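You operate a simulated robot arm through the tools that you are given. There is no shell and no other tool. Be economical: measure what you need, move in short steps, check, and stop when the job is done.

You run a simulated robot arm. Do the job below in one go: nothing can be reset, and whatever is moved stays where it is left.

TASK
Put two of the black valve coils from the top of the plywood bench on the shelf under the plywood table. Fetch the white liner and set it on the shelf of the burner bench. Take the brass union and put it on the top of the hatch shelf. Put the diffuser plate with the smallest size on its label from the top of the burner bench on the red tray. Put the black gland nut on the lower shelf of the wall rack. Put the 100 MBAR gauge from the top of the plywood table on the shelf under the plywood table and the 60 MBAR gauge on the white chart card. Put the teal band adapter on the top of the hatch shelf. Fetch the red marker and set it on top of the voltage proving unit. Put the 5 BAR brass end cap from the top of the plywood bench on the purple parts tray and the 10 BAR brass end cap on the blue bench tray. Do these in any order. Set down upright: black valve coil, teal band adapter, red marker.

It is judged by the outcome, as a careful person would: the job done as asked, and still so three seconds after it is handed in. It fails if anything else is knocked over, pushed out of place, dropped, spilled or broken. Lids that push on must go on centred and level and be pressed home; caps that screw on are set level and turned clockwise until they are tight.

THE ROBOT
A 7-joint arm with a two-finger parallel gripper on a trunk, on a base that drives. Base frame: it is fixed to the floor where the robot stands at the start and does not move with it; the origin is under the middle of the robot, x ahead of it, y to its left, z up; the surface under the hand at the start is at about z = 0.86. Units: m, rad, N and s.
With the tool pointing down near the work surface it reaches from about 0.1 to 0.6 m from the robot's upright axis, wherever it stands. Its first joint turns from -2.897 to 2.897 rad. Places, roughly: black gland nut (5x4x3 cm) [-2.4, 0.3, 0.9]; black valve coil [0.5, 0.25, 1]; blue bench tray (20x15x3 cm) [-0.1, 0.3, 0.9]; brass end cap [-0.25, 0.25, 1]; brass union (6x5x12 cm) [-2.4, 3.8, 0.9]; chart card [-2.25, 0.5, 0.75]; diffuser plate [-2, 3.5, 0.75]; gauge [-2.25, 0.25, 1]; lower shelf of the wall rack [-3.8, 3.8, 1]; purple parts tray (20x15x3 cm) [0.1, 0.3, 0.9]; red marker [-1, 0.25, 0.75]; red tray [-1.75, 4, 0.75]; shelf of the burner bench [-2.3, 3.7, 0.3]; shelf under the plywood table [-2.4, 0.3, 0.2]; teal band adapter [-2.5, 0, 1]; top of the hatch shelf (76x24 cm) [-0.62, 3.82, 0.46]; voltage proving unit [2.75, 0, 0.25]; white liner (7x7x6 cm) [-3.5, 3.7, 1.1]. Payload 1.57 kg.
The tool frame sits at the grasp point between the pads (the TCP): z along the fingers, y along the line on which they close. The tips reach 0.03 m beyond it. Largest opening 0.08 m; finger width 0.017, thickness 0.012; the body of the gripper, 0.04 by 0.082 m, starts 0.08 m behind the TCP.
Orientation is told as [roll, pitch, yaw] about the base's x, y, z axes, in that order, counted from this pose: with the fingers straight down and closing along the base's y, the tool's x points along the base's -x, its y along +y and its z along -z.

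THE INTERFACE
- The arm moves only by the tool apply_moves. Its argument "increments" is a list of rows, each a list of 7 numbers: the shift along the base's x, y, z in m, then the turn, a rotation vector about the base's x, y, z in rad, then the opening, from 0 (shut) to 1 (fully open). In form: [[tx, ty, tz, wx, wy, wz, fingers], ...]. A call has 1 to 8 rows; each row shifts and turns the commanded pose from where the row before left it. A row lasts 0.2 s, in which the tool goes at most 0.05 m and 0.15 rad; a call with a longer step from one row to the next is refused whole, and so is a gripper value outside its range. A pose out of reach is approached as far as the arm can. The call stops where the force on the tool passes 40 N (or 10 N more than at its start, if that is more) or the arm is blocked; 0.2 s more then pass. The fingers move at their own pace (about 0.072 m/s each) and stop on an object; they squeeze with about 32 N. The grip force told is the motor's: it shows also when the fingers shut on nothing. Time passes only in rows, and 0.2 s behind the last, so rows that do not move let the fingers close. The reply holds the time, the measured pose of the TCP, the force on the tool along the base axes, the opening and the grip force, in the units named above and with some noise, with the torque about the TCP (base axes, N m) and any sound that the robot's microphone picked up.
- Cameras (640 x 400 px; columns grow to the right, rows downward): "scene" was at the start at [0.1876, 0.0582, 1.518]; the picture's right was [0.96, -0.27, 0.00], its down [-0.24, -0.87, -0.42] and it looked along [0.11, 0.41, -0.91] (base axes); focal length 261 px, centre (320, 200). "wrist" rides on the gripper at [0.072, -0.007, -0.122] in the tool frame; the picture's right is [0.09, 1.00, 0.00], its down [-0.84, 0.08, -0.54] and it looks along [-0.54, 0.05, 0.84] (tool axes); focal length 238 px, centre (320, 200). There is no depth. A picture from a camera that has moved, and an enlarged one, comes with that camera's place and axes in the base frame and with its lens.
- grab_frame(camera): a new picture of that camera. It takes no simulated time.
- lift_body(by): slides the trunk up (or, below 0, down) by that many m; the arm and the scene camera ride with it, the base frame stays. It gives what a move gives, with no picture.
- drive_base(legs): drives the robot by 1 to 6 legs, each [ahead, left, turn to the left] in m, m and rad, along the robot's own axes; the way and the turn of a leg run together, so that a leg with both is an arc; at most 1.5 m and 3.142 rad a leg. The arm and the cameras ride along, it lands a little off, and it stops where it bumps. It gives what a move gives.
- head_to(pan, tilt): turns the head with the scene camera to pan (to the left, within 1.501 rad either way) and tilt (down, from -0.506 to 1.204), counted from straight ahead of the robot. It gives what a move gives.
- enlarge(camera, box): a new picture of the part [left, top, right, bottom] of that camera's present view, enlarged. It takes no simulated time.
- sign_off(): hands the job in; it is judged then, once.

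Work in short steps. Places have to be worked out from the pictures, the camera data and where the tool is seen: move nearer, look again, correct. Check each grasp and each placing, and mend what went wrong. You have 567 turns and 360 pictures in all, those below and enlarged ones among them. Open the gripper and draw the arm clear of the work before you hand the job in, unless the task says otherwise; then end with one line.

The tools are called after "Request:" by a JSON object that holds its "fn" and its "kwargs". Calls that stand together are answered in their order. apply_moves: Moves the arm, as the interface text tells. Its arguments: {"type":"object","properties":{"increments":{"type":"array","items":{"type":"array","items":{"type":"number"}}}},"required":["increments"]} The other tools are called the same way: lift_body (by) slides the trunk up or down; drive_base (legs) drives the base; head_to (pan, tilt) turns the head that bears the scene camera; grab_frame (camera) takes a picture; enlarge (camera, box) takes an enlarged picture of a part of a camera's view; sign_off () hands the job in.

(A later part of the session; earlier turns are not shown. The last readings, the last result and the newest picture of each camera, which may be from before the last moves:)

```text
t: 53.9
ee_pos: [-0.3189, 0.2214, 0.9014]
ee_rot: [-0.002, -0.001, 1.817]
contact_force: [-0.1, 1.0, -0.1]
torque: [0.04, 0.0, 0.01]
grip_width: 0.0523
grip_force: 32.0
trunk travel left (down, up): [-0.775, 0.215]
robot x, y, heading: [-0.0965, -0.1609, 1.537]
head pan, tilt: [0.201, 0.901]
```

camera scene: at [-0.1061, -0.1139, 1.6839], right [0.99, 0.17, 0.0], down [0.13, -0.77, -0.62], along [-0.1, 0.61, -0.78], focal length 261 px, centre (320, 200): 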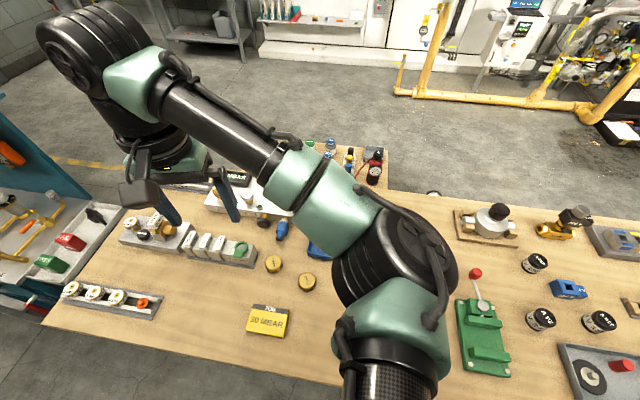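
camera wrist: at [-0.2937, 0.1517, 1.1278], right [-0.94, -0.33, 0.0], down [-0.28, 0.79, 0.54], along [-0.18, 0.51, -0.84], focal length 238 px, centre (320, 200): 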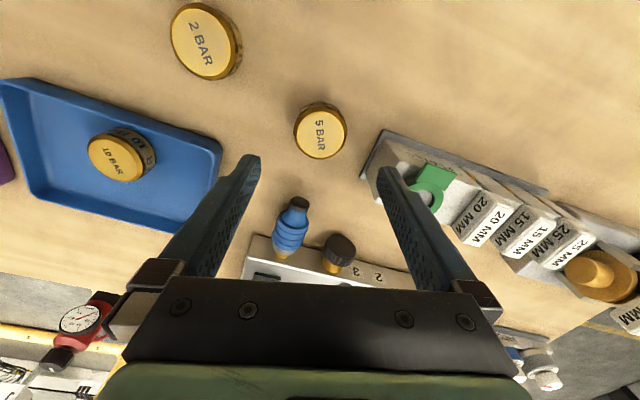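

Gripped. Lift and drive 0.2 m right.

Request:
{"fn": "apply_moves", "kwargs": {"increments": [[0, 0, 0.045, 0, 0, 0, 0], [0, 0, 0.045, 0, 0, 0, 0], [0, 0, 0.045, 0, 0, 0, 0]]}}

Request:
{"fn": "drive_base", "kwargs": {"legs": [[0, -0.22, 0]]}}

Request:
{"fn": "apply_moves", "kwargs": {"increments": [[0.045, 0.02, 0, 0, 0, -0.08, 0], [0.045, 0.02, 0, 0, 0, -0.08, 0], [0.045, 0.02, 0, 0, 0, -0.08, 0], [0.045, 0.02, 0, 0, 0, -0.08, 0], [0.04, 0.02, 0, 0, 0, -0.06, 0]]}}

Request:
{"fn": "grab_frame", "kwargs": {"camera": "wrist"}}

```text
t: 54.7
ee_pos: [-0.322, 0.2215, 1.0336]
ee_rot: [-0.005, 0.002, 1.819]
contact_force: [0.5, -0.3, -0.8]
torque: [-0.03, 0.03, -0.02]
grip_width: 0.052
grip_force: 31.8
trunk travel left (down, up): [-0.775, 0.215]
robot x, y, heading: [-0.0926, -0.161, 1.538]
head pan, tilt: [0.201, 0.901]
```

```text
t: 56.4
ee_pos: [-0.1003, 0.2137, 1.034]
ee_rot: [-0.001, 0.0, 1.818]
contact_force: [0.2, 0.0, -0.5]
torque: [0.01, -0.01, 0.04]
grip_width: 0.0521
grip_force: 32.0
trunk travel left (down, up): [-0.775, 0.215]
robot x, y, heading: [0.1263, -0.1668, 1.539]
head pan, tilt: [0.201, 0.901]
```

```text
t: 57.6
ee_pos: [0.1234, 0.3147, 1.0323]
ee_rot: [-0.004, -0.001, 1.438]
contact_force: [0.0, -0.2, -1.8]
torque: [-0.03, 0.04, 0.0]
grip_width: 0.0521
grip_force: 32.4
trunk travel left (down, up): [-0.775, 0.215]
robot x, y, heading: [0.1282, -0.1675, 1.536]
head pan, tilt: [0.201, 0.901]
```

```text
326 pictures are left
camera wrist: at [0.1214, 0.2423, 1.1529], right [-1.0, 0.04, 0.0], down [0.03, 0.84, 0.54], along [0.02, 0.54, -0.84], focal length 238 px, centre (320, 200)
```

wrist: 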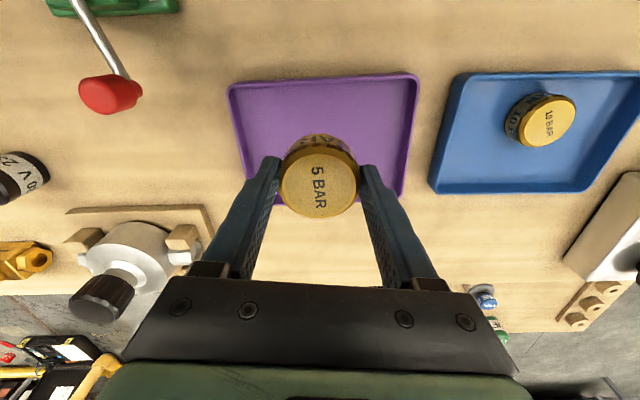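

Tray centre is about (0.124,0.345). Shift 0.03 and lower, not releasing yet.

Request:
{"fn": "apply_moves", "kwargs": {"increments": [[0, 0.028, -0.03, 0, 0, 0, 0], [0, 0, -0.045, 0, 0, 0, 0], [0, 0, -0.04, 0, 0, 0, 0], [0, 0, -0.008, 0, 0, 0, 0]]}}

```text
t: 58.6
ee_pos: [0.1244, 0.3405, 0.9097]
ee_rot: [-0.003, 0.0, 1.438]
contact_force: [0.8, -0.6, -1.2]
torque: [0.01, -0.02, 0.02]
grip_width: 0.0521
grip_force: 31.8
trunk travel left (down, up): [-0.775, 0.215]
robot x, y, heading: [0.1288, -0.1677, 1.539]
head pan, tilt: [0.201, 0.901]
```

Lower 4 mm more and release, then raise.

Request:
{"fn": "apply_moves", "kwargs": {"increments": [[0, 0, -0.004, 0, 0, 0, 0], [0, 0, 0, 0, 0, 0, 0.9], [0, 0, 0, 0, 0, 0, 0.9], [0, 0, 0.04, 0, 0, 0, 0.9], [0, 0, 0.045, 0, 0, 0, 1], [0, 0, 0.045, 0, 0, 0, 1], [0, 0, 0.045, 0, 0, 0, 1]]}}

Request:
{"fn": "grab_frame", "kwargs": {"camera": "wrist"}}

```text
t: 60.2
ee_pos: [0.1217, 0.3445, 1.0829]
ee_rot: [-0.004, -0.001, 1.436]
contact_force: [1.1, 0.4, 0.3]
torque: [-0.01, -0.07, -0.03]
grip_width: 0.0796
grip_force: 0.2
trunk travel left (down, up): [-0.775, 0.215]
robot x, y, heading: [0.1306, -0.1692, 1.535]
head pan, tilt: [0.201, 0.901]
```

```text
325 pictures are left
camera wrist: at [0.1199, 0.2716, 1.204], right [-1.0, 0.04, 0.0], down [0.03, 0.84, 0.54], along [0.03, 0.54, -0.84], focal length 238 px, centre (320, 200)
```

wrist: 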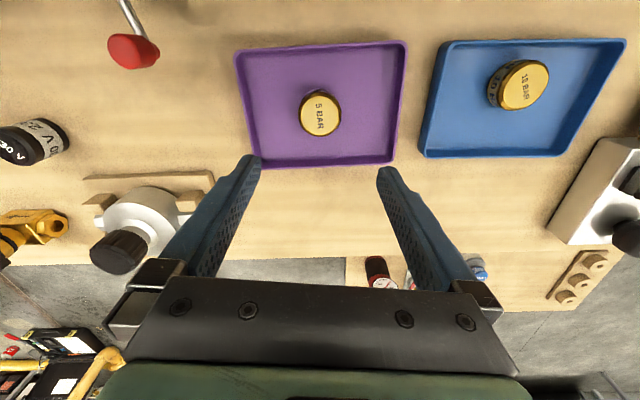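

Both end caps are done. Next the coils: raise the hand and drive right 0.37 m.

Request:
{"fn": "apply_moves", "kwargs": {"increments": [[0, -0.02, 0.04, 0, 0, 0, 1], [0, -0.02, 0.04, 0, 0, 0, 1]]}}

Request:
{"fn": "drive_base", "kwargs": {"legs": [[0, -0.36, 0]]}}

Request:
{"fn": "grab_frame", "kwargs": {"camera": "wrist"}}

Request:
{"fn": "head_to", "kwargs": {"pan": 0.0, "tilt": 1.0}}

Request:
{"fn": "grab_frame", "kwargs": {"camera": "scene"}}

```text
t: 60.8
ee_pos: [0.1213, 0.3026, 1.1624]
ee_rot: [-0.005, -0.001, 1.439]
contact_force: [0.0, 0.2, -0.4]
torque: [-0.01, 0.0, 0.0]
grip_width: 0.0801
grip_force: 0.0
trunk travel left (down, up): [-0.775, 0.215]
robot x, y, heading: [0.1297, -0.1681, 1.537]
head pan, tilt: [0.201, 0.901]
```

```text
t: 63.1
ee_pos: [0.4911, 0.2901, 1.1644]
ee_rot: [-0.003, -0.001, 1.432]
contact_force: [0.4, 0.6, -0.1]
torque: [0.02, -0.01, 0.02]
grip_width: 0.0798
grip_force: 0.0
trunk travel left (down, up): [-0.775, 0.215]
robot x, y, heading: [0.4989, -0.1818, 1.534]
head pan, tilt: [0.201, 0.901]
```

```text
324 pictures are left
camera wrist: at [0.4897, 0.2179, 1.2836], right [-1.0, 0.05, 0.0], down [0.04, 0.84, 0.54], along [0.03, 0.54, -0.84], focal length 238 px, centre (320, 200)
```

wrist: 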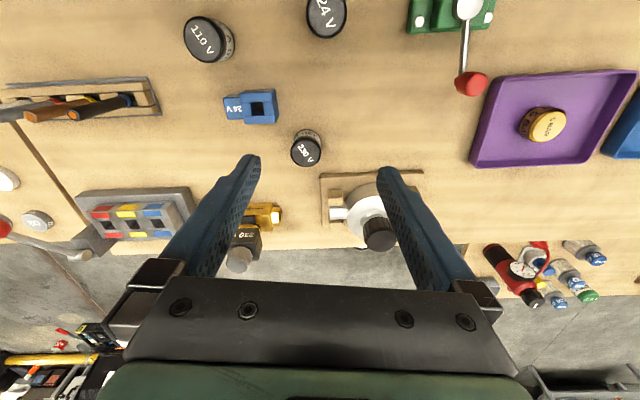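

```text
t: 63.9
ee_pos: [0.4921, 0.2902, 1.1616]
ee_rot: [-0.006, 0.001, 1.432]
contact_force: [0.7, -0.4, 1.1]
torque: [-0.03, -0.01, -0.01]
grip_width: 0.0801
grip_force: 0.2
trunk travel left (down, up): [-0.775, 0.215]
robot x, y, heading: [0.4949, -0.1803, 1.531]
head pan, tilt: [0.0, 1.0]
```

```text
323 pictures are left
camera scene: at [0.5056, 0.0575, 1.5267], right [1.0, -0.04, 0.0], down [-0.03, -0.84, -0.54], along [0.02, 0.54, -0.84], focal length 261 px, centre (320, 200)
```

scene: 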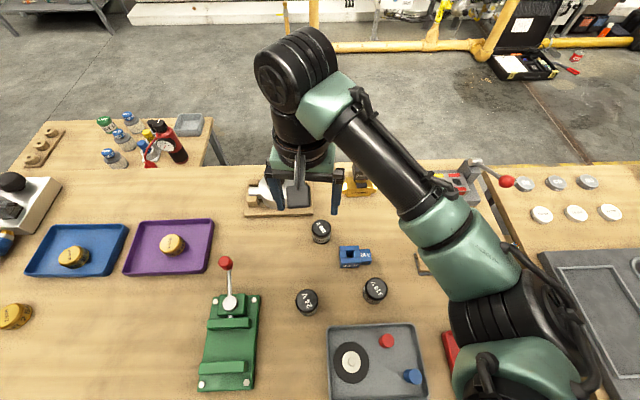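

Coils seen: 24 V at (0.481,0.185), 110 V and 230 V. I go over the 24 V coil.

Request:
{"fn": "apply_moves", "kwargs": {"increments": [[-0.003, -0.036, -0.03, 0, 0, 0, 1], [-0.004, -0.035, -0.03, 0, 0, 0, 1], [-0.004, -0.035, -0.03, 0, 0, 0, 1], [0, 0, -0.035, 0, 0, 0, 1], [0, 0, -0.035, 0, 0, 0, 1]]}}

Request:
{"fn": "grab_frame", "kwargs": {"camera": "wrist"}}

```text
t: 65.1
ee_pos: [0.4832, 0.1832, 1.0024]
ee_rot: [-0.001, -0.002, 1.43]
contact_force: [-0.6, 0.1, 0.0]
torque: [0.01, 0.02, 0.0]
grip_width: 0.0803
grip_force: 0.1
trunk travel left (down, up): [-0.775, 0.215]
robot x, y, heading: [0.4974, -0.1831, 1.533]
head pan, tilt: [0.0, 1.0]
```

```text
322 pictures are left
camera wrist: at [0.481, 0.1097, 1.1236], right [-1.0, 0.05, 0.0], down [0.04, 0.84, 0.54], along [0.03, 0.54, -0.84], focal length 238 px, centre (320, 200)
```

wrist: 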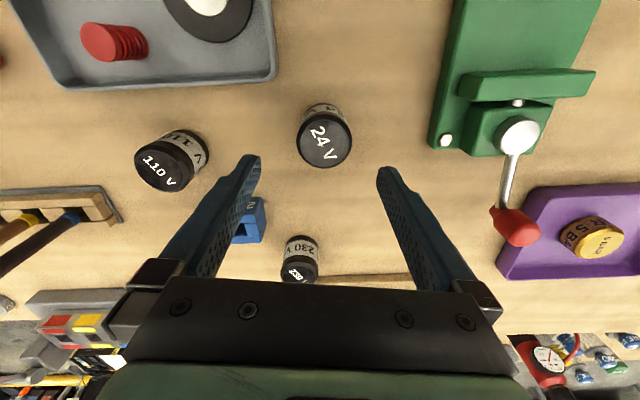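

Centred. Descend to z≈0.902 and grip.

Request:
{"fn": "apply_moves", "kwargs": {"increments": [[-0.001, 0.001, -0.04, 0, 0, 0, 1], [0, 0, -0.04, 0, 0, 0, 1], [0, 0, -0.02, 0, 0, 0, 1], [0, 0, 0, 0, 0, 0, 0], [0, 0, 0, 0, 0, 0, 0], [0, 0, 0, 0, 0, 0, 0]]}}

Request:
{"fn": "apply_moves", "kwargs": {"increments": [[0, 0, 0.045, 0, 0, 0, 0], [0, 0, 0.045, 0, 0, 0, 0], [0, 0, 0.045, 0, 0, 0, 0], [0, 0, 0.045, 0, 0, 0, 0], [0, 0, 0.045, 0, 0, 0, 0]]}}

Request:
{"fn": "grab_frame", "kwargs": {"camera": "wrist"}}

```text
t: 66.5
ee_pos: [0.4812, 0.1853, 0.9018]
ee_rot: [-0.005, 0.0, 1.431]
contact_force: [-0.1, 0.3, 0.0]
torque: [-0.03, 0.04, -0.01]
grip_width: 0.0511
grip_force: 32.3
trunk travel left (down, up): [-0.775, 0.215]
robot x, y, heading: [0.4969, -0.1796, 1.528]
head pan, tilt: [0.0, 1.0]
```

```text
t: 67.7
ee_pos: [0.481, 0.187, 1.128]
ee_rot: [-0.003, 0.0, 1.433]
contact_force: [-0.1, 0.4, -2.2]
torque: [0.01, 0.03, 0.03]
grip_width: 0.0504
grip_force: 32.3
trunk travel left (down, up): [-0.775, 0.215]
robot x, y, heading: [0.4926, -0.1821, 1.528]
head pan, tilt: [0.0, 1.0]
```

```text
321 pictures are left
camera wrist: at [0.4781, 0.1131, 1.2492], right [-1.0, 0.05, 0.0], down [0.04, 0.84, 0.54], along [0.03, 0.54, -0.84], focal length 238 px, centre (320, 200)
```

wrist: 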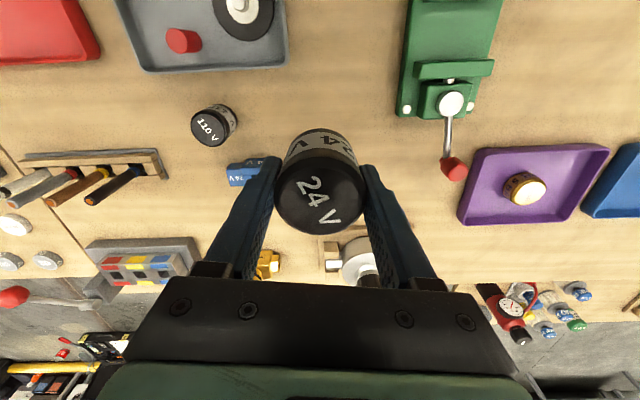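

Coil held. Back away from the bench, straighten, and drive left to look at the table area.

Request:
{"fn": "drive_base", "kwargs": {"legs": [[-0.57, 0, 0.04], [0, 1.3, 0]]}}

Request:
{"fn": "head_to", "kwargs": {"pan": 0.7, "tilt": 0.6}}

Request:
{"fn": "grab_frame", "kwargs": {"camera": "scene"}}

```text
t: 76.9
ee_pos: [-0.8002, -0.347, 1.1279]
ee_rot: [-0.005, -0.001, 1.421]
contact_force: [0.7, 0.1, -1.9]
torque: [-0.01, -0.01, -0.03]
grip_width: 0.051
grip_force: 31.5
trunk travel left (down, up): [-0.775, 0.215]
robot x, y, heading: [-0.7914, -0.7182, 1.524]
head pan, tilt: [0.0, 1.0]
```

```text
t: 78.0
ee_pos: [-0.8009, -0.3475, 1.1271]
ee_rot: [-0.002, 0.001, 1.422]
contact_force: [-1.1, 0.6, -2.7]
torque: [0.01, -0.01, 0.01]
grip_width: 0.0509
grip_force: 31.9
trunk travel left (down, up): [-0.775, 0.215]
robot x, y, heading: [-0.7911, -0.7139, 1.517]
head pan, tilt: [0.7, 0.6]
```

```text
320 pictures are left
camera scene: at [-0.8333, -0.4752, 1.5586], right [0.8, 0.6, 0.0], down [0.34, -0.45, -0.82], along [-0.5, 0.66, -0.57], focal length 261 px, centre (320, 200)
```

scene: 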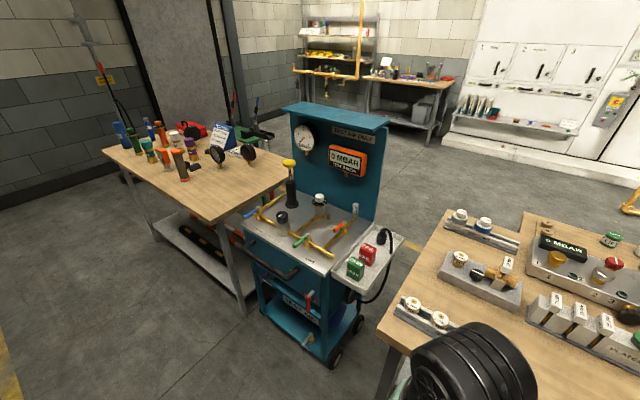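

Clear view of cart and table. Drive on left to x≈-2.4 and look at the table and its lower shelf.

Request:
{"fn": "drive_base", "kwargs": {"legs": [[0, 0, 0.05], [0, 1.5, 0]]}}

Request:
{"fn": "head_to", "kwargs": {"pan": 0.0, "tilt": 0.7}}

Request:
{"fn": "grab_frame", "kwargs": {"camera": "scene"}}

```text
t: 85.8
ee_pos: [-2.2826, -0.2933, 1.1277]
ee_rot: [-0.004, 0.0, 1.399]
contact_force: [1.0, -0.7, -2.6]
torque: [0.0, -0.01, 0.01]
grip_width: 0.0507
grip_force: 32.0
trunk travel left (down, up): [-0.775, 0.215]
robot x, y, heading: [-2.2781, -0.6659, 1.499]
head pan, tilt: [0.7, 0.6]
```

```text
t: 86.8
ee_pos: [-2.2814, -0.294, 1.1281]
ee_rot: [-0.003, 0.0, 1.4]
contact_force: [0.2, -0.1, -2.8]
torque: [0.0, 0.01, 0.02]
grip_width: 0.0509
grip_force: 32.2
trunk travel left (down, up): [-0.775, 0.215]
robot x, y, heading: [-2.2807, -0.6632, 1.501]
head pan, tilt: [0.0, 0.7]
```

```text
319 pictures are left
camera scene: at [-2.2609, -0.4075, 1.55], right [1.0, -0.07, 0.0], down [-0.05, -0.64, -0.76], along [0.05, 0.76, -0.64], focal length 261 px, centre (320, 200)
```

scene: 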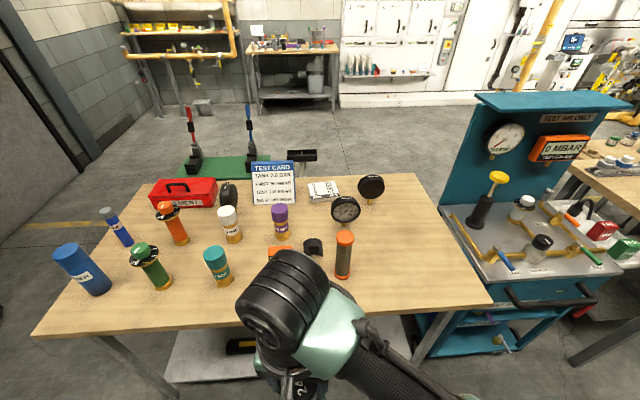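

I back off 0.25 m, straighten, then lower the trunk to see the shelf under the table.

Request:
{"fn": "drive_base", "kwargs": {"legs": [[-0.25, 0, 0.07]]}}

Request:
{"fn": "lift_body", "kwargs": {"by": -0.5}}

Request:
{"fn": "head_to", "kwargs": {"pan": 0.3, "tilt": 0.4}}

Request:
{"fn": "grab_frame", "kwargs": {"camera": "scene"}}

Request:
{"fn": "grab_frame", "kwargs": {"camera": "wrist"}}

```text
t: 88.7
ee_pos: [-2.3206, -0.5401, 1.1277]
ee_rot: [-0.002, 0.001, 1.476]
contact_force: [-0.1, 0.2, -2.1]
torque: [0.01, 0.02, 0.0]
grip_width: 0.051
grip_force: 32.1
trunk travel left (down, up): [-0.775, 0.215]
robot x, y, heading: [-2.2893, -0.9074, 1.578]
head pan, tilt: [0.0, 0.7]
```

```text
refused: -0.5 is not a number from -0.4 to 0.4
```

```text
t: 89.5
ee_pos: [-2.3193, -0.54, 1.1273]
ee_rot: [-0.003, -0.001, 1.476]
contact_force: [1.0, 0.7, -3.3]
torque: [0.0, 0.0, -0.01]
grip_width: 0.0507
grip_force: 31.4
trunk travel left (down, up): [-0.775, 0.215]
robot x, y, heading: [-2.288, -0.9068, 1.575]
head pan, tilt: [0.3, 0.4]
```

```text
318 pictures are left
camera scene: at [-2.316, -0.649, 1.5767], right [0.95, 0.3, 0.0], down [0.12, -0.37, -0.92], along [-0.28, 0.88, -0.39], focal length 261 px, centre (320, 200)
```

scene: 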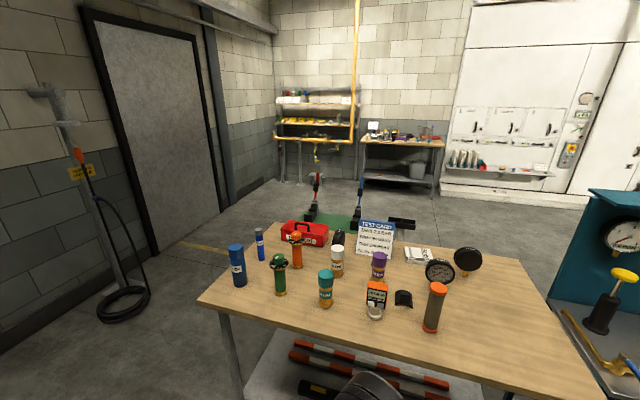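

```text
317 pictures are left
camera wrist: at [-2.3184, -0.6133, 1.2485], right [-1.0, 0.0, 0.0], down [0.0, 0.84, 0.54], along [0.0, 0.54, -0.84], focal length 238 px, centre (320, 200)
```

wrist: 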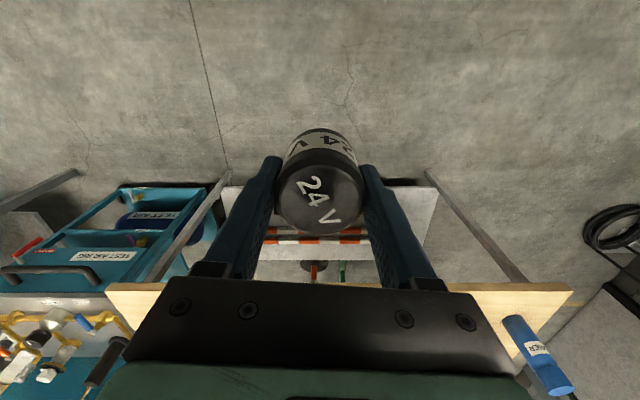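

Lower the trunk 0.4 and look at the shelf.

Request:
{"fn": "lift_body", "kwargs": {"by": -0.4}}

Request:
{"fn": "grab_frame", "kwargs": {"camera": "scene"}}

Request:
{"fn": "grab_frame", "kwargs": {"camera": "wrist"}}

```text
t: 93.3
ee_pos: [-2.3194, -0.5408, 0.7291]
ee_rot: [-0.002, -0.001, 1.476]
contact_force: [-0.8, -0.4, -2.1]
torque: [0.03, 0.0, -0.01]
grip_width: 0.0508
grip_force: 31.9
trunk travel left (down, up): [-0.375, 0.615]
robot x, y, heading: [-2.2866, -0.9052, 1.579]
head pan, tilt: [0.3, 0.4]
```

```text
316 pictures are left
camera scene: at [-2.3161, -0.6494, 1.1769], right [0.95, 0.3, 0.0], down [0.12, -0.37, -0.92], along [-0.28, 0.88, -0.39], focal length 261 px, centre (320, 200)
```

scene: 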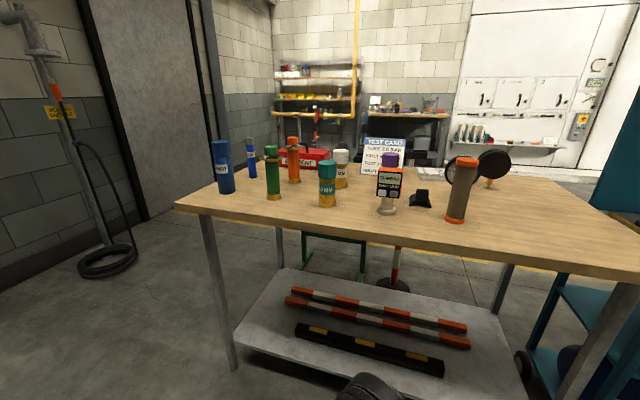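

```text
315 pictures are left
camera wrist: at [-2.3184, -0.6136, 0.8486], right [-1.0, 0.0, 0.0], down [0.0, 0.84, 0.54], along [0.0, 0.54, -0.84], focal length 238 px, centre (320, 200)
```

wrist: 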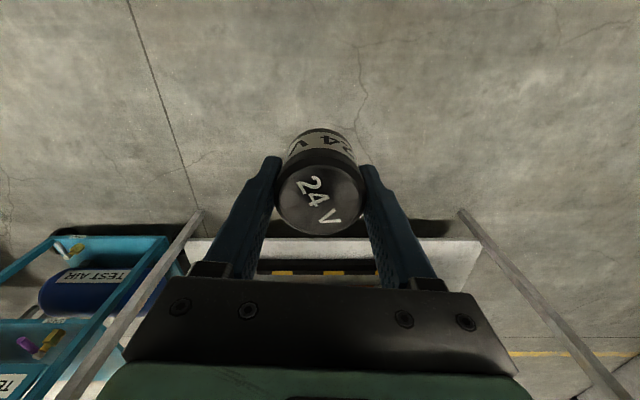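

The shelf (z≈0.2, front edge y≈-0.02, x -2.9..-1.83) has bars from x≈-2.77 on; its left end is free. I drive left 0.43 m and lower the trunk further.

Request:
{"fn": "drive_base", "kwargs": {"legs": [[0, 0.43, 0]]}}

Request:
{"fn": "lift_body", "kwargs": {"by": -0.24}}

Request:
{"fn": "head_to", "kwargs": {"pan": 0.0, "tilt": 0.5}}

Request:
{"fn": "grab_frame", "kwargs": {"camera": "scene"}}

Request:
{"fn": "grab_frame", "kwargs": {"camera": "wrist"}}

```text
t: 95.9
ee_pos: [-2.7526, -0.5459, 0.7281]
ee_rot: [-0.001, 0.001, 1.488]
contact_force: [-0.5, -0.2, -3.2]
torque: [-0.04, 0.0, 0.05]
grip_width: 0.0509
grip_force: 32.8
trunk travel left (down, up): [-0.375, 0.615]
robot x, y, heading: [-2.717, -0.914, 1.59]
head pan, tilt: [0.3, 0.4]
```

```text
t: 98.4
ee_pos: [-2.7524, -0.5459, 0.4878]
ee_rot: [-0.001, 0.0, 1.488]
contact_force: [0.4, -0.3, -3.0]
torque: [-0.02, -0.02, 0.02]
grip_width: 0.051
grip_force: 32.1
trunk travel left (down, up): [-0.135, 0.855]
robot x, y, heading: [-2.7187, -0.9131, 1.59]
head pan, tilt: [0.3, 0.4]
```

```text
t: 99.2
ee_pos: [-2.7526, -0.5453, 0.4877]
ee_rot: [-0.001, 0.0, 1.486]
contact_force: [-0.4, 1.0, -3.2]
torque: [-0.01, 0.03, -0.02]
grip_width: 0.0509
grip_force: 32.4
trunk travel left (down, up): [-0.135, 0.855]
robot x, y, heading: [-2.7181, -0.9102, 1.595]
head pan, tilt: [0.0, 0.499]
```

```text
314 pictures are left
camera scene: at [-2.721, -0.6516, 0.9277], right [1.0, 0.02, 0.0], down [0.01, -0.48, -0.88], along [-0.02, 0.88, -0.48], focal length 261 px, centre (320, 200)
```

scene: 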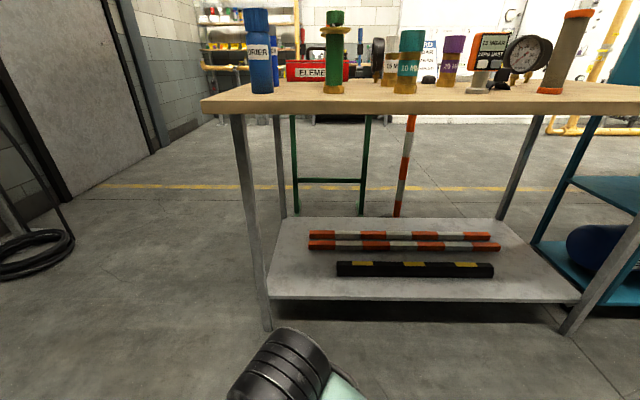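

```text
313 pictures are left
camera wrist: at [-2.751, -0.6188, 0.6086], right [-1.0, -0.01, 0.0], down [-0.01, 0.84, 0.54], along [0.0, 0.54, -0.84], focal length 238 px, centre (320, 200)
```

wrist: 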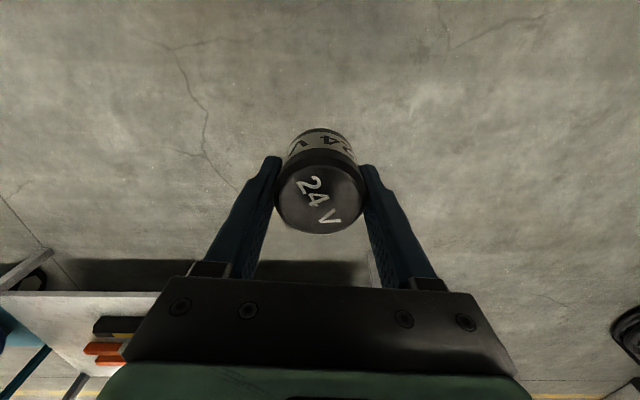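

The free left part of the shelf spans x -2.88..-2.70. I lower the hand to z≈0.32 and extend the arm before driving in.

Request:
{"fn": "apply_moves", "kwargs": {"increments": [[0, 0.02, -0.04, 0, 0, 0, 0], [0, 0.025, -0.04, 0, 0, 0.02, 0], [0, 0.025, -0.04, 0, 0, 0.02, 0], [0, 0.025, -0.035, 0, 0, 0.02, 0], [0, 0.03, 0, 0, 0, 0.02, 0], [0, 0.03, 0, 0, 0, 0, 0]]}}

Request:
{"fn": "grab_frame", "kwargs": {"camera": "scene"}}

```text
t: 100.6
ee_pos: [-2.7528, -0.3905, 0.3304]
ee_rot: [-0.003, 0.001, 1.57]
contact_force: [0.5, -0.9, -1.8]
torque: [0.01, 0.01, 0.0]
grip_width: 0.0508
grip_force: 32.0
trunk travel left (down, up): [-0.135, 0.855]
robot x, y, heading: [-2.7173, -0.9135, 1.591]
head pan, tilt: [0.0, 0.499]
```

```text
312 pictures are left
camera scene: at [-2.7209, -0.6516, 0.9277], right [1.0, 0.02, 0.0], down [0.01, -0.48, -0.88], along [-0.01, 0.88, -0.48], focal length 261 px, centre (320, 200)
```

scene: 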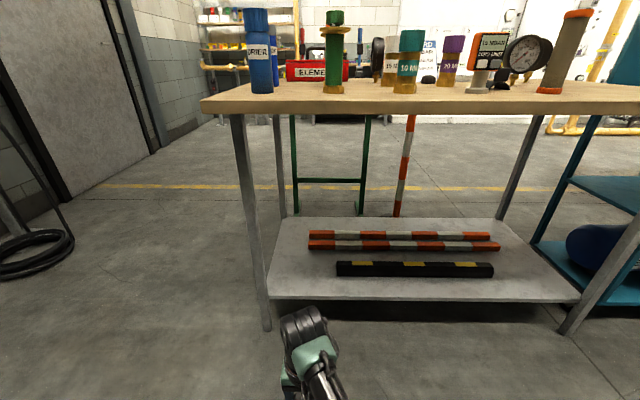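

The wrist tops out near z≈0.58, well under the table top. Drive forward 0.3 m and check.

Request:
{"fn": "drive_base", "kwargs": {"legs": [[0.3, 0, -0.02]]}}

Request:
{"fn": "grab_frame", "kwargs": {"camera": "wrist"}}

Request:
{"fn": "grab_frame", "kwargs": {"camera": "scene"}}

```text
t: 102.6
ee_pos: [-2.749, -0.0987, 0.3304]
ee_rot: [-0.002, 0.001, 1.555]
contact_force: [1.2, -0.2, -3.8]
torque: [0.04, -0.01, 0.0]
grip_width: 0.0508
grip_force: 31.9
trunk travel left (down, up): [-0.135, 0.855]
robot x, y, heading: [-2.7232, -0.6213, 1.573]
head pan, tilt: [0.0, 0.499]
```

```text
311 pictures are left
camera wrist: at [-2.743, -0.1708, 0.4516], right [-1.0, -0.08, 0.0], down [-0.07, 0.84, 0.54], along [-0.04, 0.54, -0.84], focal length 238 px, centre (320, 200)
```

wrist: 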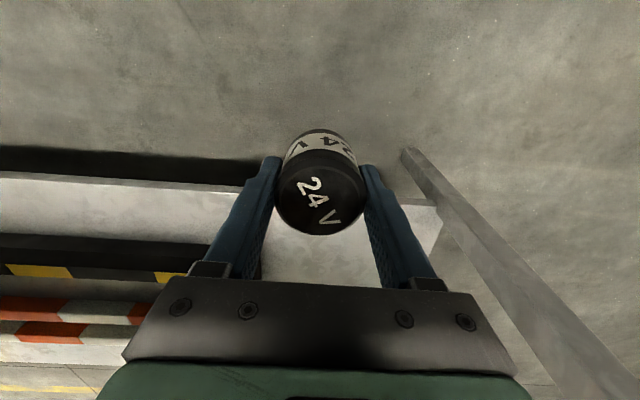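

```text
310 pictures are left
camera scene: at [-2.7207, -0.3589, 0.9277], right [1.0, 0.0, 0.0], down [0.0, -0.48, -0.88], along [0.0, 0.88, -0.48], focal length 261 px, centre (320, 200)
```

scene: 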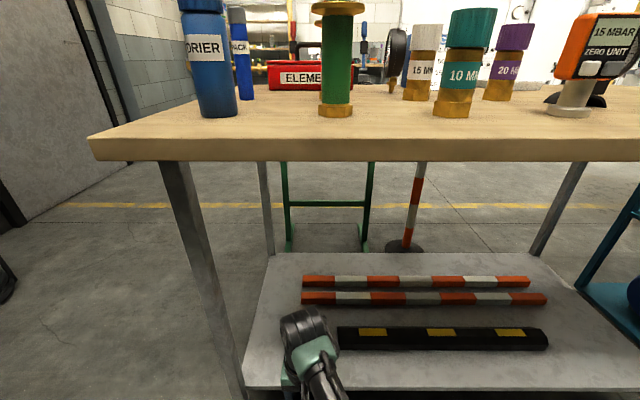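

All clear; the spot is free. Forward 0.19 m more.

Request:
{"fn": "drive_base", "kwargs": {"legs": [[0.19, 0, 0]]}}

Request:
{"fn": "grab_frame", "kwargs": {"camera": "wrist"}}

Request:
{"fn": "grab_frame", "kwargs": {"camera": "scene"}}

```text
t: 104.2
ee_pos: [-2.7531, 0.0904, 0.3305]
ee_rot: [-0.002, 0.002, 1.561]
contact_force: [0.0, 0.2, -2.2]
torque: [-0.02, 0.02, 0.0]
grip_width: 0.0509
grip_force: 32.0
trunk travel left (down, up): [-0.135, 0.855]
robot x, y, heading: [-2.7236, -0.4341, 1.581]
head pan, tilt: [0.0, 0.499]
```

```text
309 pictures are left
camera wrist: at [-2.7457, 0.0187, 0.4516], right [-1.0, -0.08, 0.0], down [-0.07, 0.84, 0.54], along [-0.04, 0.54, -0.84], focal length 238 px, centre (320, 200)
```

wrist: 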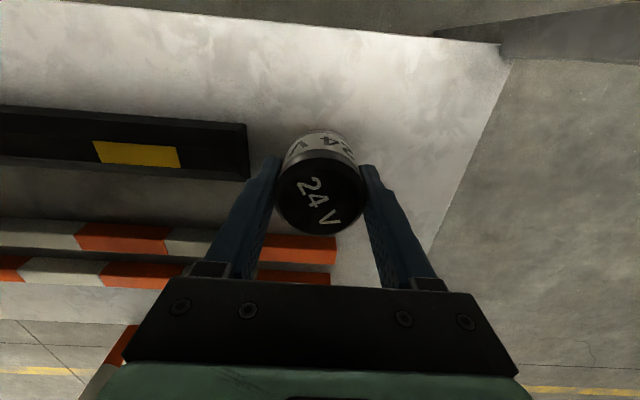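

```text
308 pictures are left
camera scene: at [-2.7227, -0.1694, 0.9277], right [1.0, 0.01, 0.0], down [0.0, -0.48, -0.88], along [-0.01, 0.88, -0.48], focal length 261 px, centre (320, 200)
```

scene: 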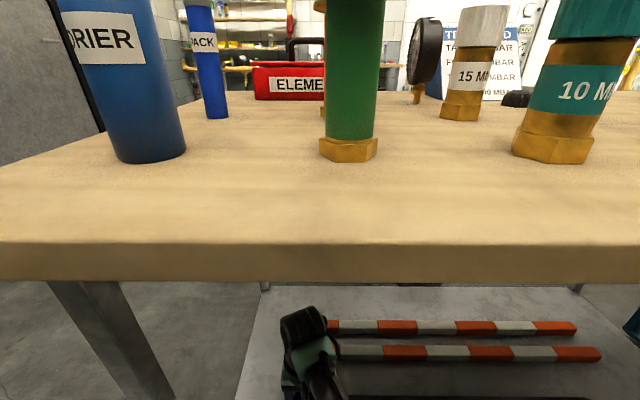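

Shift 1.5 cm left for clearance from the bar and lower toward the shelf.

Request:
{"fn": "apply_moves", "kwargs": {"increments": [[-0.008, 0, -0.025, 0, 0, 0, 0], [-0.007, 0, -0.025, 0, 0, 0, 0], [0, 0, -0.025, 0, 0, 0, 0]]}}

Request:
{"fn": "grab_frame", "kwargs": {"camera": "wrist"}}

```text
t: 105.0
ee_pos: [-2.7696, 0.0922, 0.2564]
ee_rot: [-0.004, -0.001, 1.559]
contact_force: [-0.2, 0.7, -3.0]
torque: [-0.04, -0.03, -0.01]
grip_width: 0.0509
grip_force: 32.0
trunk travel left (down, up): [-0.135, 0.855]
robot x, y, heading: [-2.7233, -0.4293, 1.577]
head pan, tilt: [0.0, 0.499]
```

```text
307 pictures are left
camera wrist: at [-2.7626, 0.0189, 0.3767], right [-1.0, -0.08, 0.0], down [-0.07, 0.84, 0.54], along [-0.04, 0.54, -0.84], focal length 238 px, centre (320, 200)
```

wrist: 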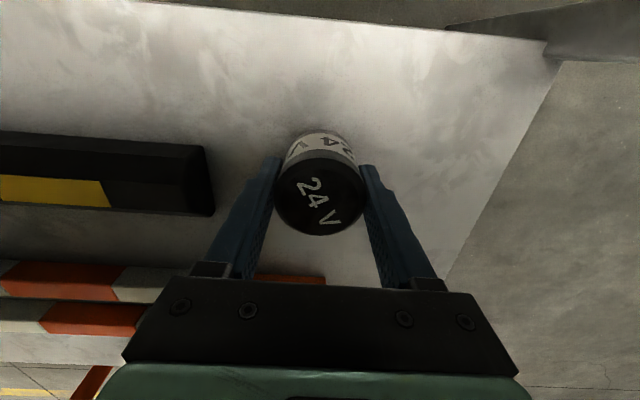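

Still no contact; lower in small steps watching the force.

Request:
{"fn": "apply_moves", "kwargs": {"increments": [[0, 0, -0.004, 0, 0, 0, 0], [0, 0, -0.004, 0, 0, 0, 0], [0, 0, -0.004, 0, 0, 0, 0]]}}

```text
t: 105.8
ee_pos: [-2.7688, 0.0921, 0.2444]
ee_rot: [-0.001, 0.001, 1.557]
contact_force: [1.1, -0.7, -2.9]
torque: [0.04, 0.01, -0.01]
grip_width: 0.0508
grip_force: 31.9
trunk travel left (down, up): [-0.135, 0.855]
robot x, y, heading: [-2.7214, -0.4321, 1.576]
head pan, tilt: [0.0, 0.499]
```

Request:
{"fn": "apply_moves", "kwargs": {"increments": [[0, 0, -0.003, 0, 0, 0, 0], [0, 0, -0.003, 0, 0, 0, 0], [0, 0, 0, 0, 0, 0, 0]]}}

```text
t: 106.6
ee_pos: [-2.7676, 0.0899, 0.2389]
ee_rot: [-0.002, 0.0, 1.558]
contact_force: [-1.3, 0.2, -3.2]
torque: [-0.01, 0.0, 0.04]
grip_width: 0.0508
grip_force: 32.4
trunk travel left (down, up): [-0.135, 0.855]
robot x, y, heading: [-2.7177, -0.4314, 1.578]
head pan, tilt: [0.0, 0.499]
```

No contact yet (weight still ≈-3 N); continue in small steps.

Request:
{"fn": "apply_moves", "kwargs": {"increments": [[0, 0, -0.003, 0, 0, 0, 0], [0, 0, -0.003, 0, 0, 0, 0], [0, 0, 0, 0, 0, 0, 0]]}}

Request:
{"fn": "enlarge", "kwargs": {"camera": "wrist", "box": [200, 80, 440, 250]}}

```text
t: 107.4
ee_pos: [-2.7662, 0.0918, 0.2327]
ee_rot: [-0.003, 0.0, 1.558]
contact_force: [0.5, 0.2, -3.1]
torque: [-0.01, 0.01, -0.01]
grip_width: 0.0508
grip_force: 31.7
trunk travel left (down, up): [-0.135, 0.855]
robot x, y, heading: [-2.7213, -0.4286, 1.585]
head pan, tilt: [0.0, 0.499]
```

```text
2.35 times, centred on (320, 165) of wrist
camera zoom: at [-2.7602, 0.019, 0.3536], right [-1.0, -0.08, 0.0], down [-0.07, 0.84, 0.54], along [-0.04, 0.54, -0.84], focal length 561 px, centre (320, 282)
```

zoom: 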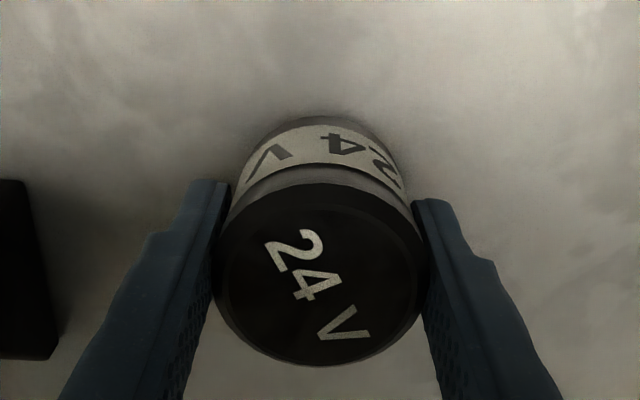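

Request:
{"fn": "apply_moves", "kwargs": {"increments": [[0, 0, -0.003, 0, 0, 0, 0], [0, 0, -0.003, 0, 0, 0, 0], [0, 0, -0.002, 0, 0, 0, 0], [0, 0, 0, 0, 0, 0, 0]]}}

```text
t: 108.4
ee_pos: [-2.766, 0.0905, 0.2231]
ee_rot: [-0.003, 0.002, 1.559]
contact_force: [-0.2, 0.4, -2.1]
torque: [0.03, 0.03, -0.01]
grip_width: 0.0507
grip_force: 32.1
trunk travel left (down, up): [-0.135, 0.855]
robot x, y, heading: [-2.7179, -0.4318, 1.579]
head pan, tilt: [0.0, 0.499]
```

Continue until contact.

Request:
{"fn": "apply_moves", "kwargs": {"increments": [[0, 0, -0.003, 0, 0, 0, 0], [0, 0, -0.003, 0, 0, 0, 0], [0, 0, 0, 0, 0, 0, 0]]}}

```text
t: 109.2
ee_pos: [-2.7682, 0.0939, 0.2208]
ee_rot: [-0.001, -0.006, 1.558]
contact_force: [2.1, -9.6, 29.2]
torque: [0.04, 0.03, 0.02]
grip_width: 0.0508
grip_force: 32.1
trunk travel left (down, up): [-0.135, 0.855]
robot x, y, heading: [-2.7256, -0.4303, 1.573]
head pan, tilt: [0.0, 0.499]
```

Contact (shelf z≈0.18). Ease up 2 mm, release, rise.

Request:
{"fn": "apply_moves", "kwargs": {"increments": [[0, 0, 0.002, 0, 0, 0, 0], [0, 0, 0, 0, 0, 0, 0.9], [0, 0, 0, 0, 0, 0, 0.9], [0, 0, 0.03, 0, 0, 0, 0.9], [0, 0, 0.04, 0, 0, 0, 0.9], [0, 0, 0.04, 0, 0, 0, 0.9]]}}

Request:
{"fn": "grab_frame", "kwargs": {"camera": "wrist"}}

```text
t: 110.6
ee_pos: [-2.766, 0.0934, 0.3306]
ee_rot: [-0.001, 0.001, 1.558]
contact_force: [0.0, 0.0, -0.5]
torque: [-0.01, 0.03, 0.02]
grip_width: 0.072
grip_force: 0.0
trunk travel left (down, up): [-0.135, 0.855]
robot x, y, heading: [-2.7185, -0.4285, 1.582]
head pan, tilt: [0.0, 0.499]
```

```text
305 pictures are left
camera wrist: at [-2.7604, 0.0199, 0.4512], right [-1.0, -0.08, 0.0], down [-0.07, 0.84, 0.54], along [-0.04, 0.54, -0.84], focal length 238 px, centre (320, 200)
```

wrist: 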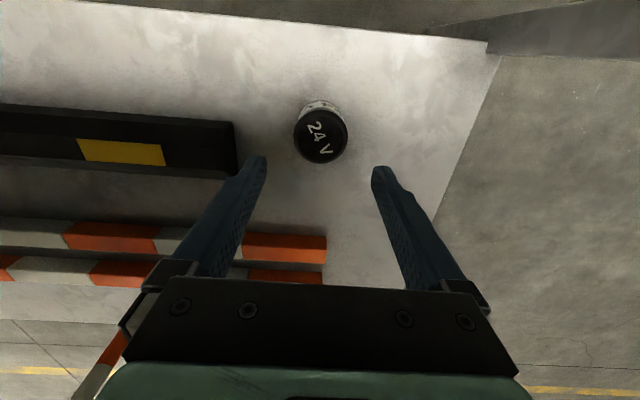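

Coil 1 stands upright on the shelf. Back out and raise the trunk.

Request:
{"fn": "drive_base", "kwargs": {"legs": [[-0.5, 0, 0]]}}

Request:
{"fn": "lift_body", "kwargs": {"by": 0.4}}

Request:
{"fn": "lift_body", "kwargs": {"by": 0.3}}

Request:
{"fn": "drive_base", "kwargs": {"legs": [[0, -0.35, 0]]}}

Request:
{"fn": "head_to", "kwargs": {"pan": 0.0, "tilt": 0.6}}

Request:
{"fn": "grab_frame", "kwargs": {"camera": "scene"}}

Request:
{"fn": "grab_frame", "kwargs": {"camera": "wrist"}}

```text
t: 113.5
ee_pos: [-2.7649, -0.4005, 0.3294]
ee_rot: [-0.002, -0.002, 1.57]
contact_force: [-0.5, -0.8, -0.3]
torque: [0.01, -0.01, 0.03]
grip_width: 0.0719
grip_force: 0.0
trunk travel left (down, up): [-0.135, 0.855]
robot x, y, heading: [-2.7147, -0.9202, 1.586]
head pan, tilt: [0.0, 0.499]
```

```text
t: 117.3
ee_pos: [-2.7663, -0.4006, 0.7303]
ee_rot: [-0.001, 0.0, 1.569]
contact_force: [-0.1, -0.3, -0.4]
torque: [0.0, -0.03, 0.0]
grip_width: 0.0721
grip_force: 0.2
trunk travel left (down, up): [-0.535, 0.455]
robot x, y, heading: [-2.7164, -0.9236, 1.59]
head pan, tilt: [0.0, 0.499]
```

```text
t: 120.3
ee_pos: [-2.7673, -0.4003, 1.0302]
ee_rot: [0.0, 0.001, 1.569]
contact_force: [0.3, -0.5, 0.4]
torque: [-0.01, -0.01, 0.0]
grip_width: 0.0721
grip_force: 0.1
trunk travel left (down, up): [-0.835, 0.155]
robot x, y, heading: [-2.7163, -0.9193, 1.586]
head pan, tilt: [0.0, 0.499]
```

```text
t: 122.6
ee_pos: [-2.4268, -0.3923, 1.0303]
ee_rot: [-0.001, 0.001, 1.58]
contact_force: [0.6, -0.4, 0.2]
torque: [0.0, -0.01, 0.01]
grip_width: 0.0722
grip_force: 0.1
trunk travel left (down, up): [-0.835, 0.155]
robot x, y, heading: [-2.3732, -0.9187, 1.595]
head pan, tilt: [0.0, 0.499]
```

```text
t: 123.2
ee_pos: [-2.4254, -0.3934, 1.0307]
ee_rot: [-0.003, 0.0, 1.58]
contact_force: [0.3, -0.2, 0.4]
torque: [-0.01, 0.0, -0.01]
grip_width: 0.0722
grip_force: 0.0
trunk travel left (down, up): [-0.835, 0.155]
robot x, y, heading: [-2.3709, -0.9156, 1.596]
head pan, tilt: [0.0, 0.6]
```

```text
304 pictures are left
camera scene: at [-2.3762, -0.6569, 1.6187], right [1.0, 0.03, 0.0], down [0.02, -0.56, -0.83], along [-0.02, 0.82, -0.56], focal length 261 px, centre (320, 200)
```

scene: 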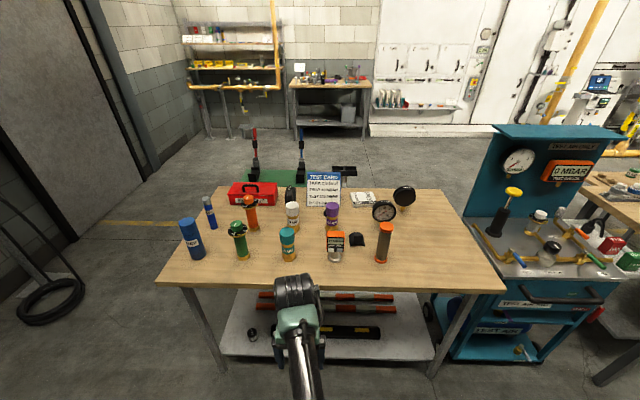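

```text
303 pictures are left
camera wrist: at [-2.418, -0.4656, 1.1508], right [-0.99, -0.1, 0.0], down [-0.09, 0.84, 0.54], along [-0.05, 0.54, -0.84], focal length 238 px, centre (320, 200)
```

wrist: 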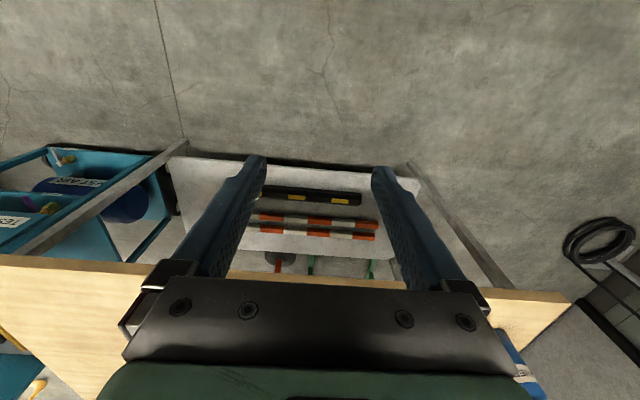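

Enlarge the table top to read the labels.

Request:
{"fn": "enlarge", "kwargs": {"camera": "scene", "box": [160, 160, 340, 280]}}

Request:
{"fn": "enlarge", "kwargs": {"camera": "scene", "box": [300, 160, 480, 280]}}

Request:
{"fn": "enlarge", "kwargs": {"camera": "scene", "box": [450, 120, 640, 260]}}

Request:
{"fn": "enlarge", "kwargs": {"camera": "scene", "box": [160, 10, 400, 160]}}

```text
3.33 times, centred on (250, 220) of scene
camera zoom: at [-2.3762, -0.6569, 1.6187], right [1.0, 0.03, 0.0], down [0.02, -0.56, -0.83], along [-0.02, 0.82, -0.56], focal length 870 px, centre (553, 133)
```

zoom: 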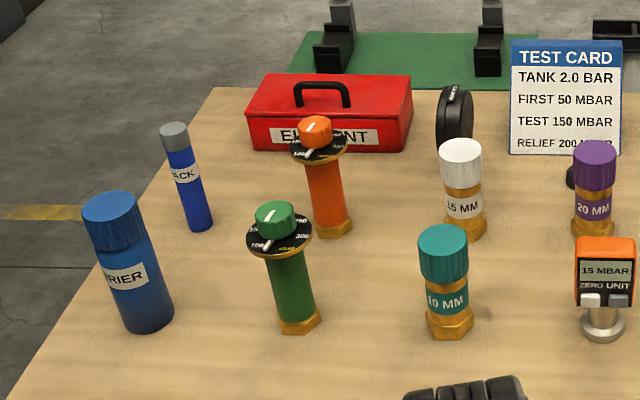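

```text
3.33 times, centred on (390, 220) of scene
camera zoom: at [-2.3762, -0.6569, 1.6187], right [1.0, 0.03, 0.0], down [0.02, -0.56, -0.83], along [-0.02, 0.82, -0.56], focal length 870 px, centre (87, 133)
```

zoom: 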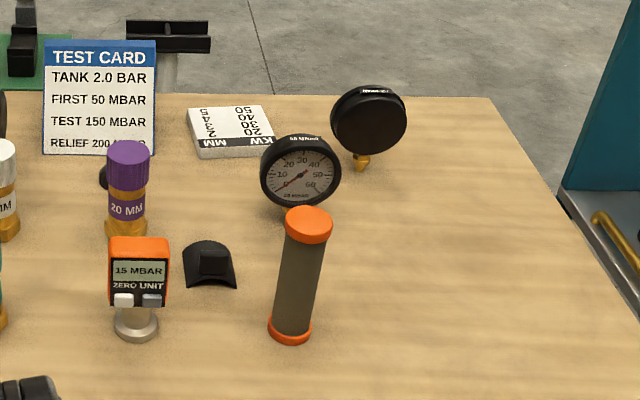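

```text
2.86 times, centred on (545, 190) of scene
camera zoom: at [-2.3762, -0.6569, 1.6187], right [1.0, 0.03, 0.0], down [0.02, -0.56, -0.83], along [-0.02, 0.82, -0.56], focal length 746 px, centre (-323, 229)
```

zoom: 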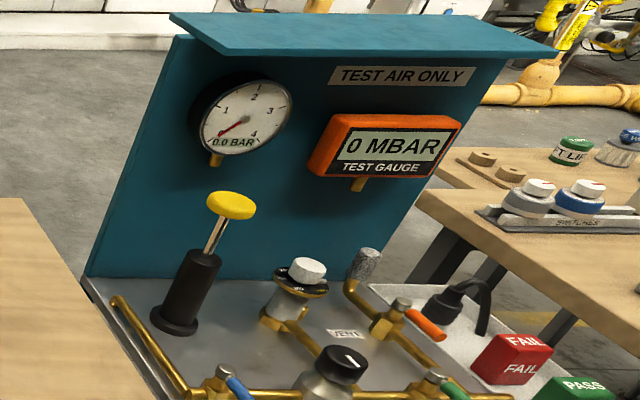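

```text
2.67 times, centred on (280, 85) of scene
camera zoom: at [-2.3762, -0.6569, 1.6187], right [1.0, 0.03, 0.0], down [0.02, -0.56, -0.83], along [-0.02, 0.82, -0.56], focal length 696 px, centre (427, 507)
```

zoom: 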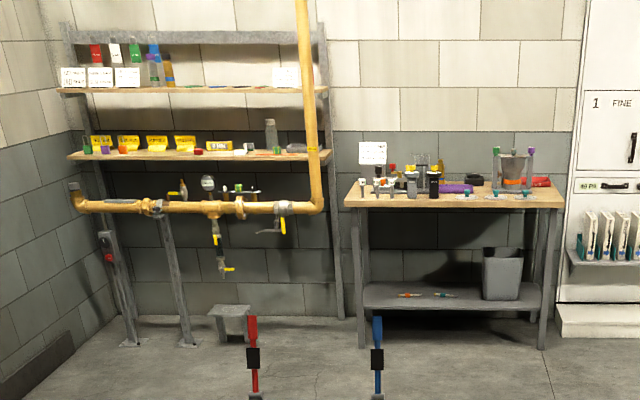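

The 60 MBAR gauge seems to face us; others face away. I raise the trunk and move closer for a better look from above.

Request:
{"fn": "lift_body", "kwargs": {"by": 0.15}}

Request:
{"fn": "apply_moves", "kwargs": {"increments": [[0.0, -0.02, 0.045, 0, 0, 0, 1], [0.0, -0.02, 0.045, 0, 0, 0, 1], [0.0, -0.02, 0.04, 0, 0, 0, 1]]}}

Request:
{"fn": "drive_base", "kwargs": {"legs": [[0.4, -0.1, -0.02]]}}

Request:
{"fn": "head_to", "kwargs": {"pan": 0.0, "tilt": 0.8}}

Request:
{"fn": "grab_frame", "kwargs": {"camera": "scene"}}

Request:
{"fn": "grab_frame", "kwargs": {"camera": "wrist"}}

```text
t: 125.0
ee_pos: [-2.4266, -0.3928, 1.1797]
ee_rot: [-0.001, -0.001, 1.58]
contact_force: [-0.1, 0.4, -0.3]
torque: [0.01, -0.05, 0.0]
grip_width: 0.072
grip_force: 0.1
trunk travel left (down, up): [-0.985, 0.005]
robot x, y, heading: [-2.3745, -0.9163, 1.602]
head pan, tilt: [0.0, 0.6]
```

```text
t: 125.8
ee_pos: [-2.4264, -0.449, 1.3136]
ee_rot: [-0.006, 0.0, 1.576]
contact_force: [-1.7, 0.3, 0.5]
torque: [0.0, -0.04, -0.02]
grip_width: 0.0801
grip_force: 0.0
trunk travel left (down, up): [-0.985, 0.005]
robot x, y, heading: [-2.3717, -0.916, 1.602]
head pan, tilt: [0.0, 0.6]
```

```text
t: 128.4
ee_pos: [-2.3363, -0.0444, 1.3129]
ee_rot: [-0.003, -0.001, 1.579]
contact_force: [-0.1, -0.4, 1.3]
torque: [0.01, 0.0, -0.01]
grip_width: 0.08
grip_force: 0.1
trunk travel left (down, up): [-0.985, 0.005]
robot x, y, heading: [-2.285, -0.5094, 1.601]
head pan, tilt: [0.0, 0.6]
```

```text
t: 129.1
ee_pos: [-2.3361, -0.0438, 1.3129]
ee_rot: [-0.002, -0.001, 1.578]
contact_force: [1.0, 0.2, 0.2]
torque: [0.01, 0.0, 0.04]
grip_width: 0.0801
grip_force: 0.0
trunk travel left (down, up): [-0.985, 0.005]
robot x, y, heading: [-2.2809, -0.5079, 1.6]
head pan, tilt: [0.0, 0.799]
```

```text
298 pictures are left
camera scene: at [-2.2874, -0.2602, 1.7517], right [1.0, 0.03, 0.0], down [0.02, -0.72, -0.7], along [-0.02, 0.7, -0.72], focal length 261 px, centre (320, 200)
```

scene: 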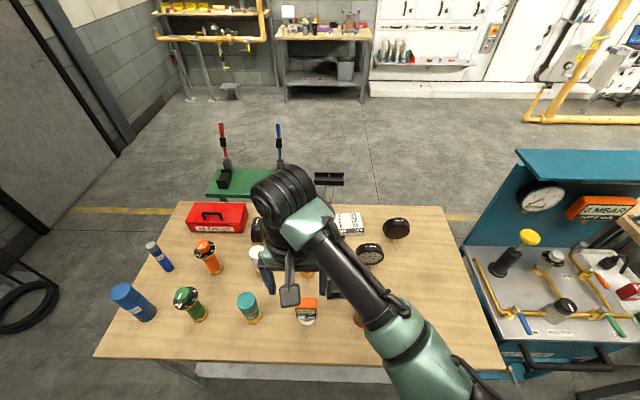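

```text
297 pictures are left
camera wrist: at [-2.3281, -0.1164, 1.4327], right [-0.99, -0.1, 0.0], down [-0.09, 0.84, 0.54], along [-0.05, 0.54, -0.84], focal length 238 px, centre (320, 200)
```

wrist: 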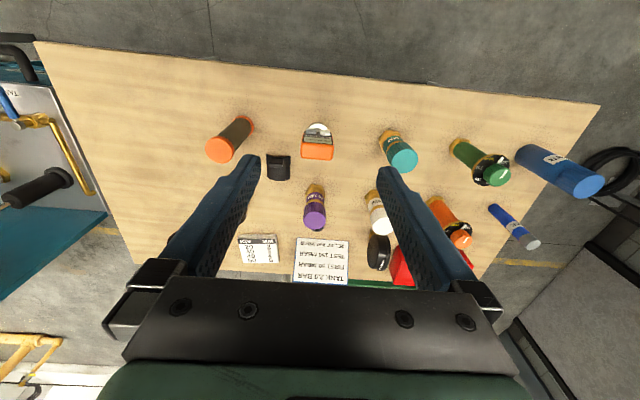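

Request:
{"fn": "enlarge", "kwargs": {"camera": "wrist", "box": [190, 100, 430, 290]}}

Request:
{"fn": "enlarge", "kwargs": {"camera": "scene", "box": [320, 190, 430, 280]}}

```text
2.11 times, centred on (310, 195) of wrist
camera zoom: at [-2.3281, -0.1164, 1.4327], right [-0.99, -0.1, 0.0], down [-0.09, 0.84, 0.54], along [-0.05, 0.54, -0.84], focal length 502 px, centre (341, 210)
```

zoom: 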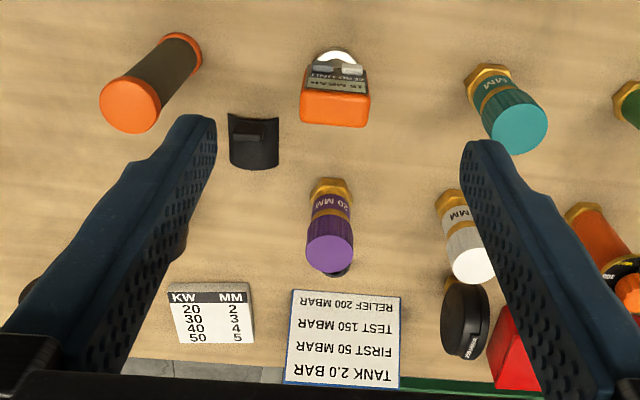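

```text
4.44 times, centred on (375, 235) of scene
camera zoom: at [-2.2874, -0.2602, 1.7517], right [1.0, 0.03, 0.0], down [0.02, -0.72, -0.7], along [-0.02, 0.7, -0.72], focal length 1160 px, centre (76, 44)
```

zoom: 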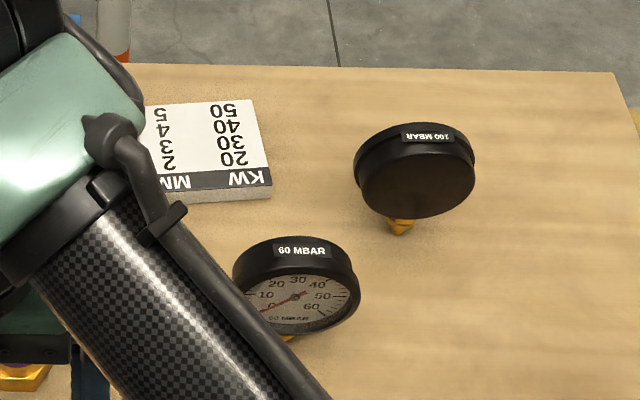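

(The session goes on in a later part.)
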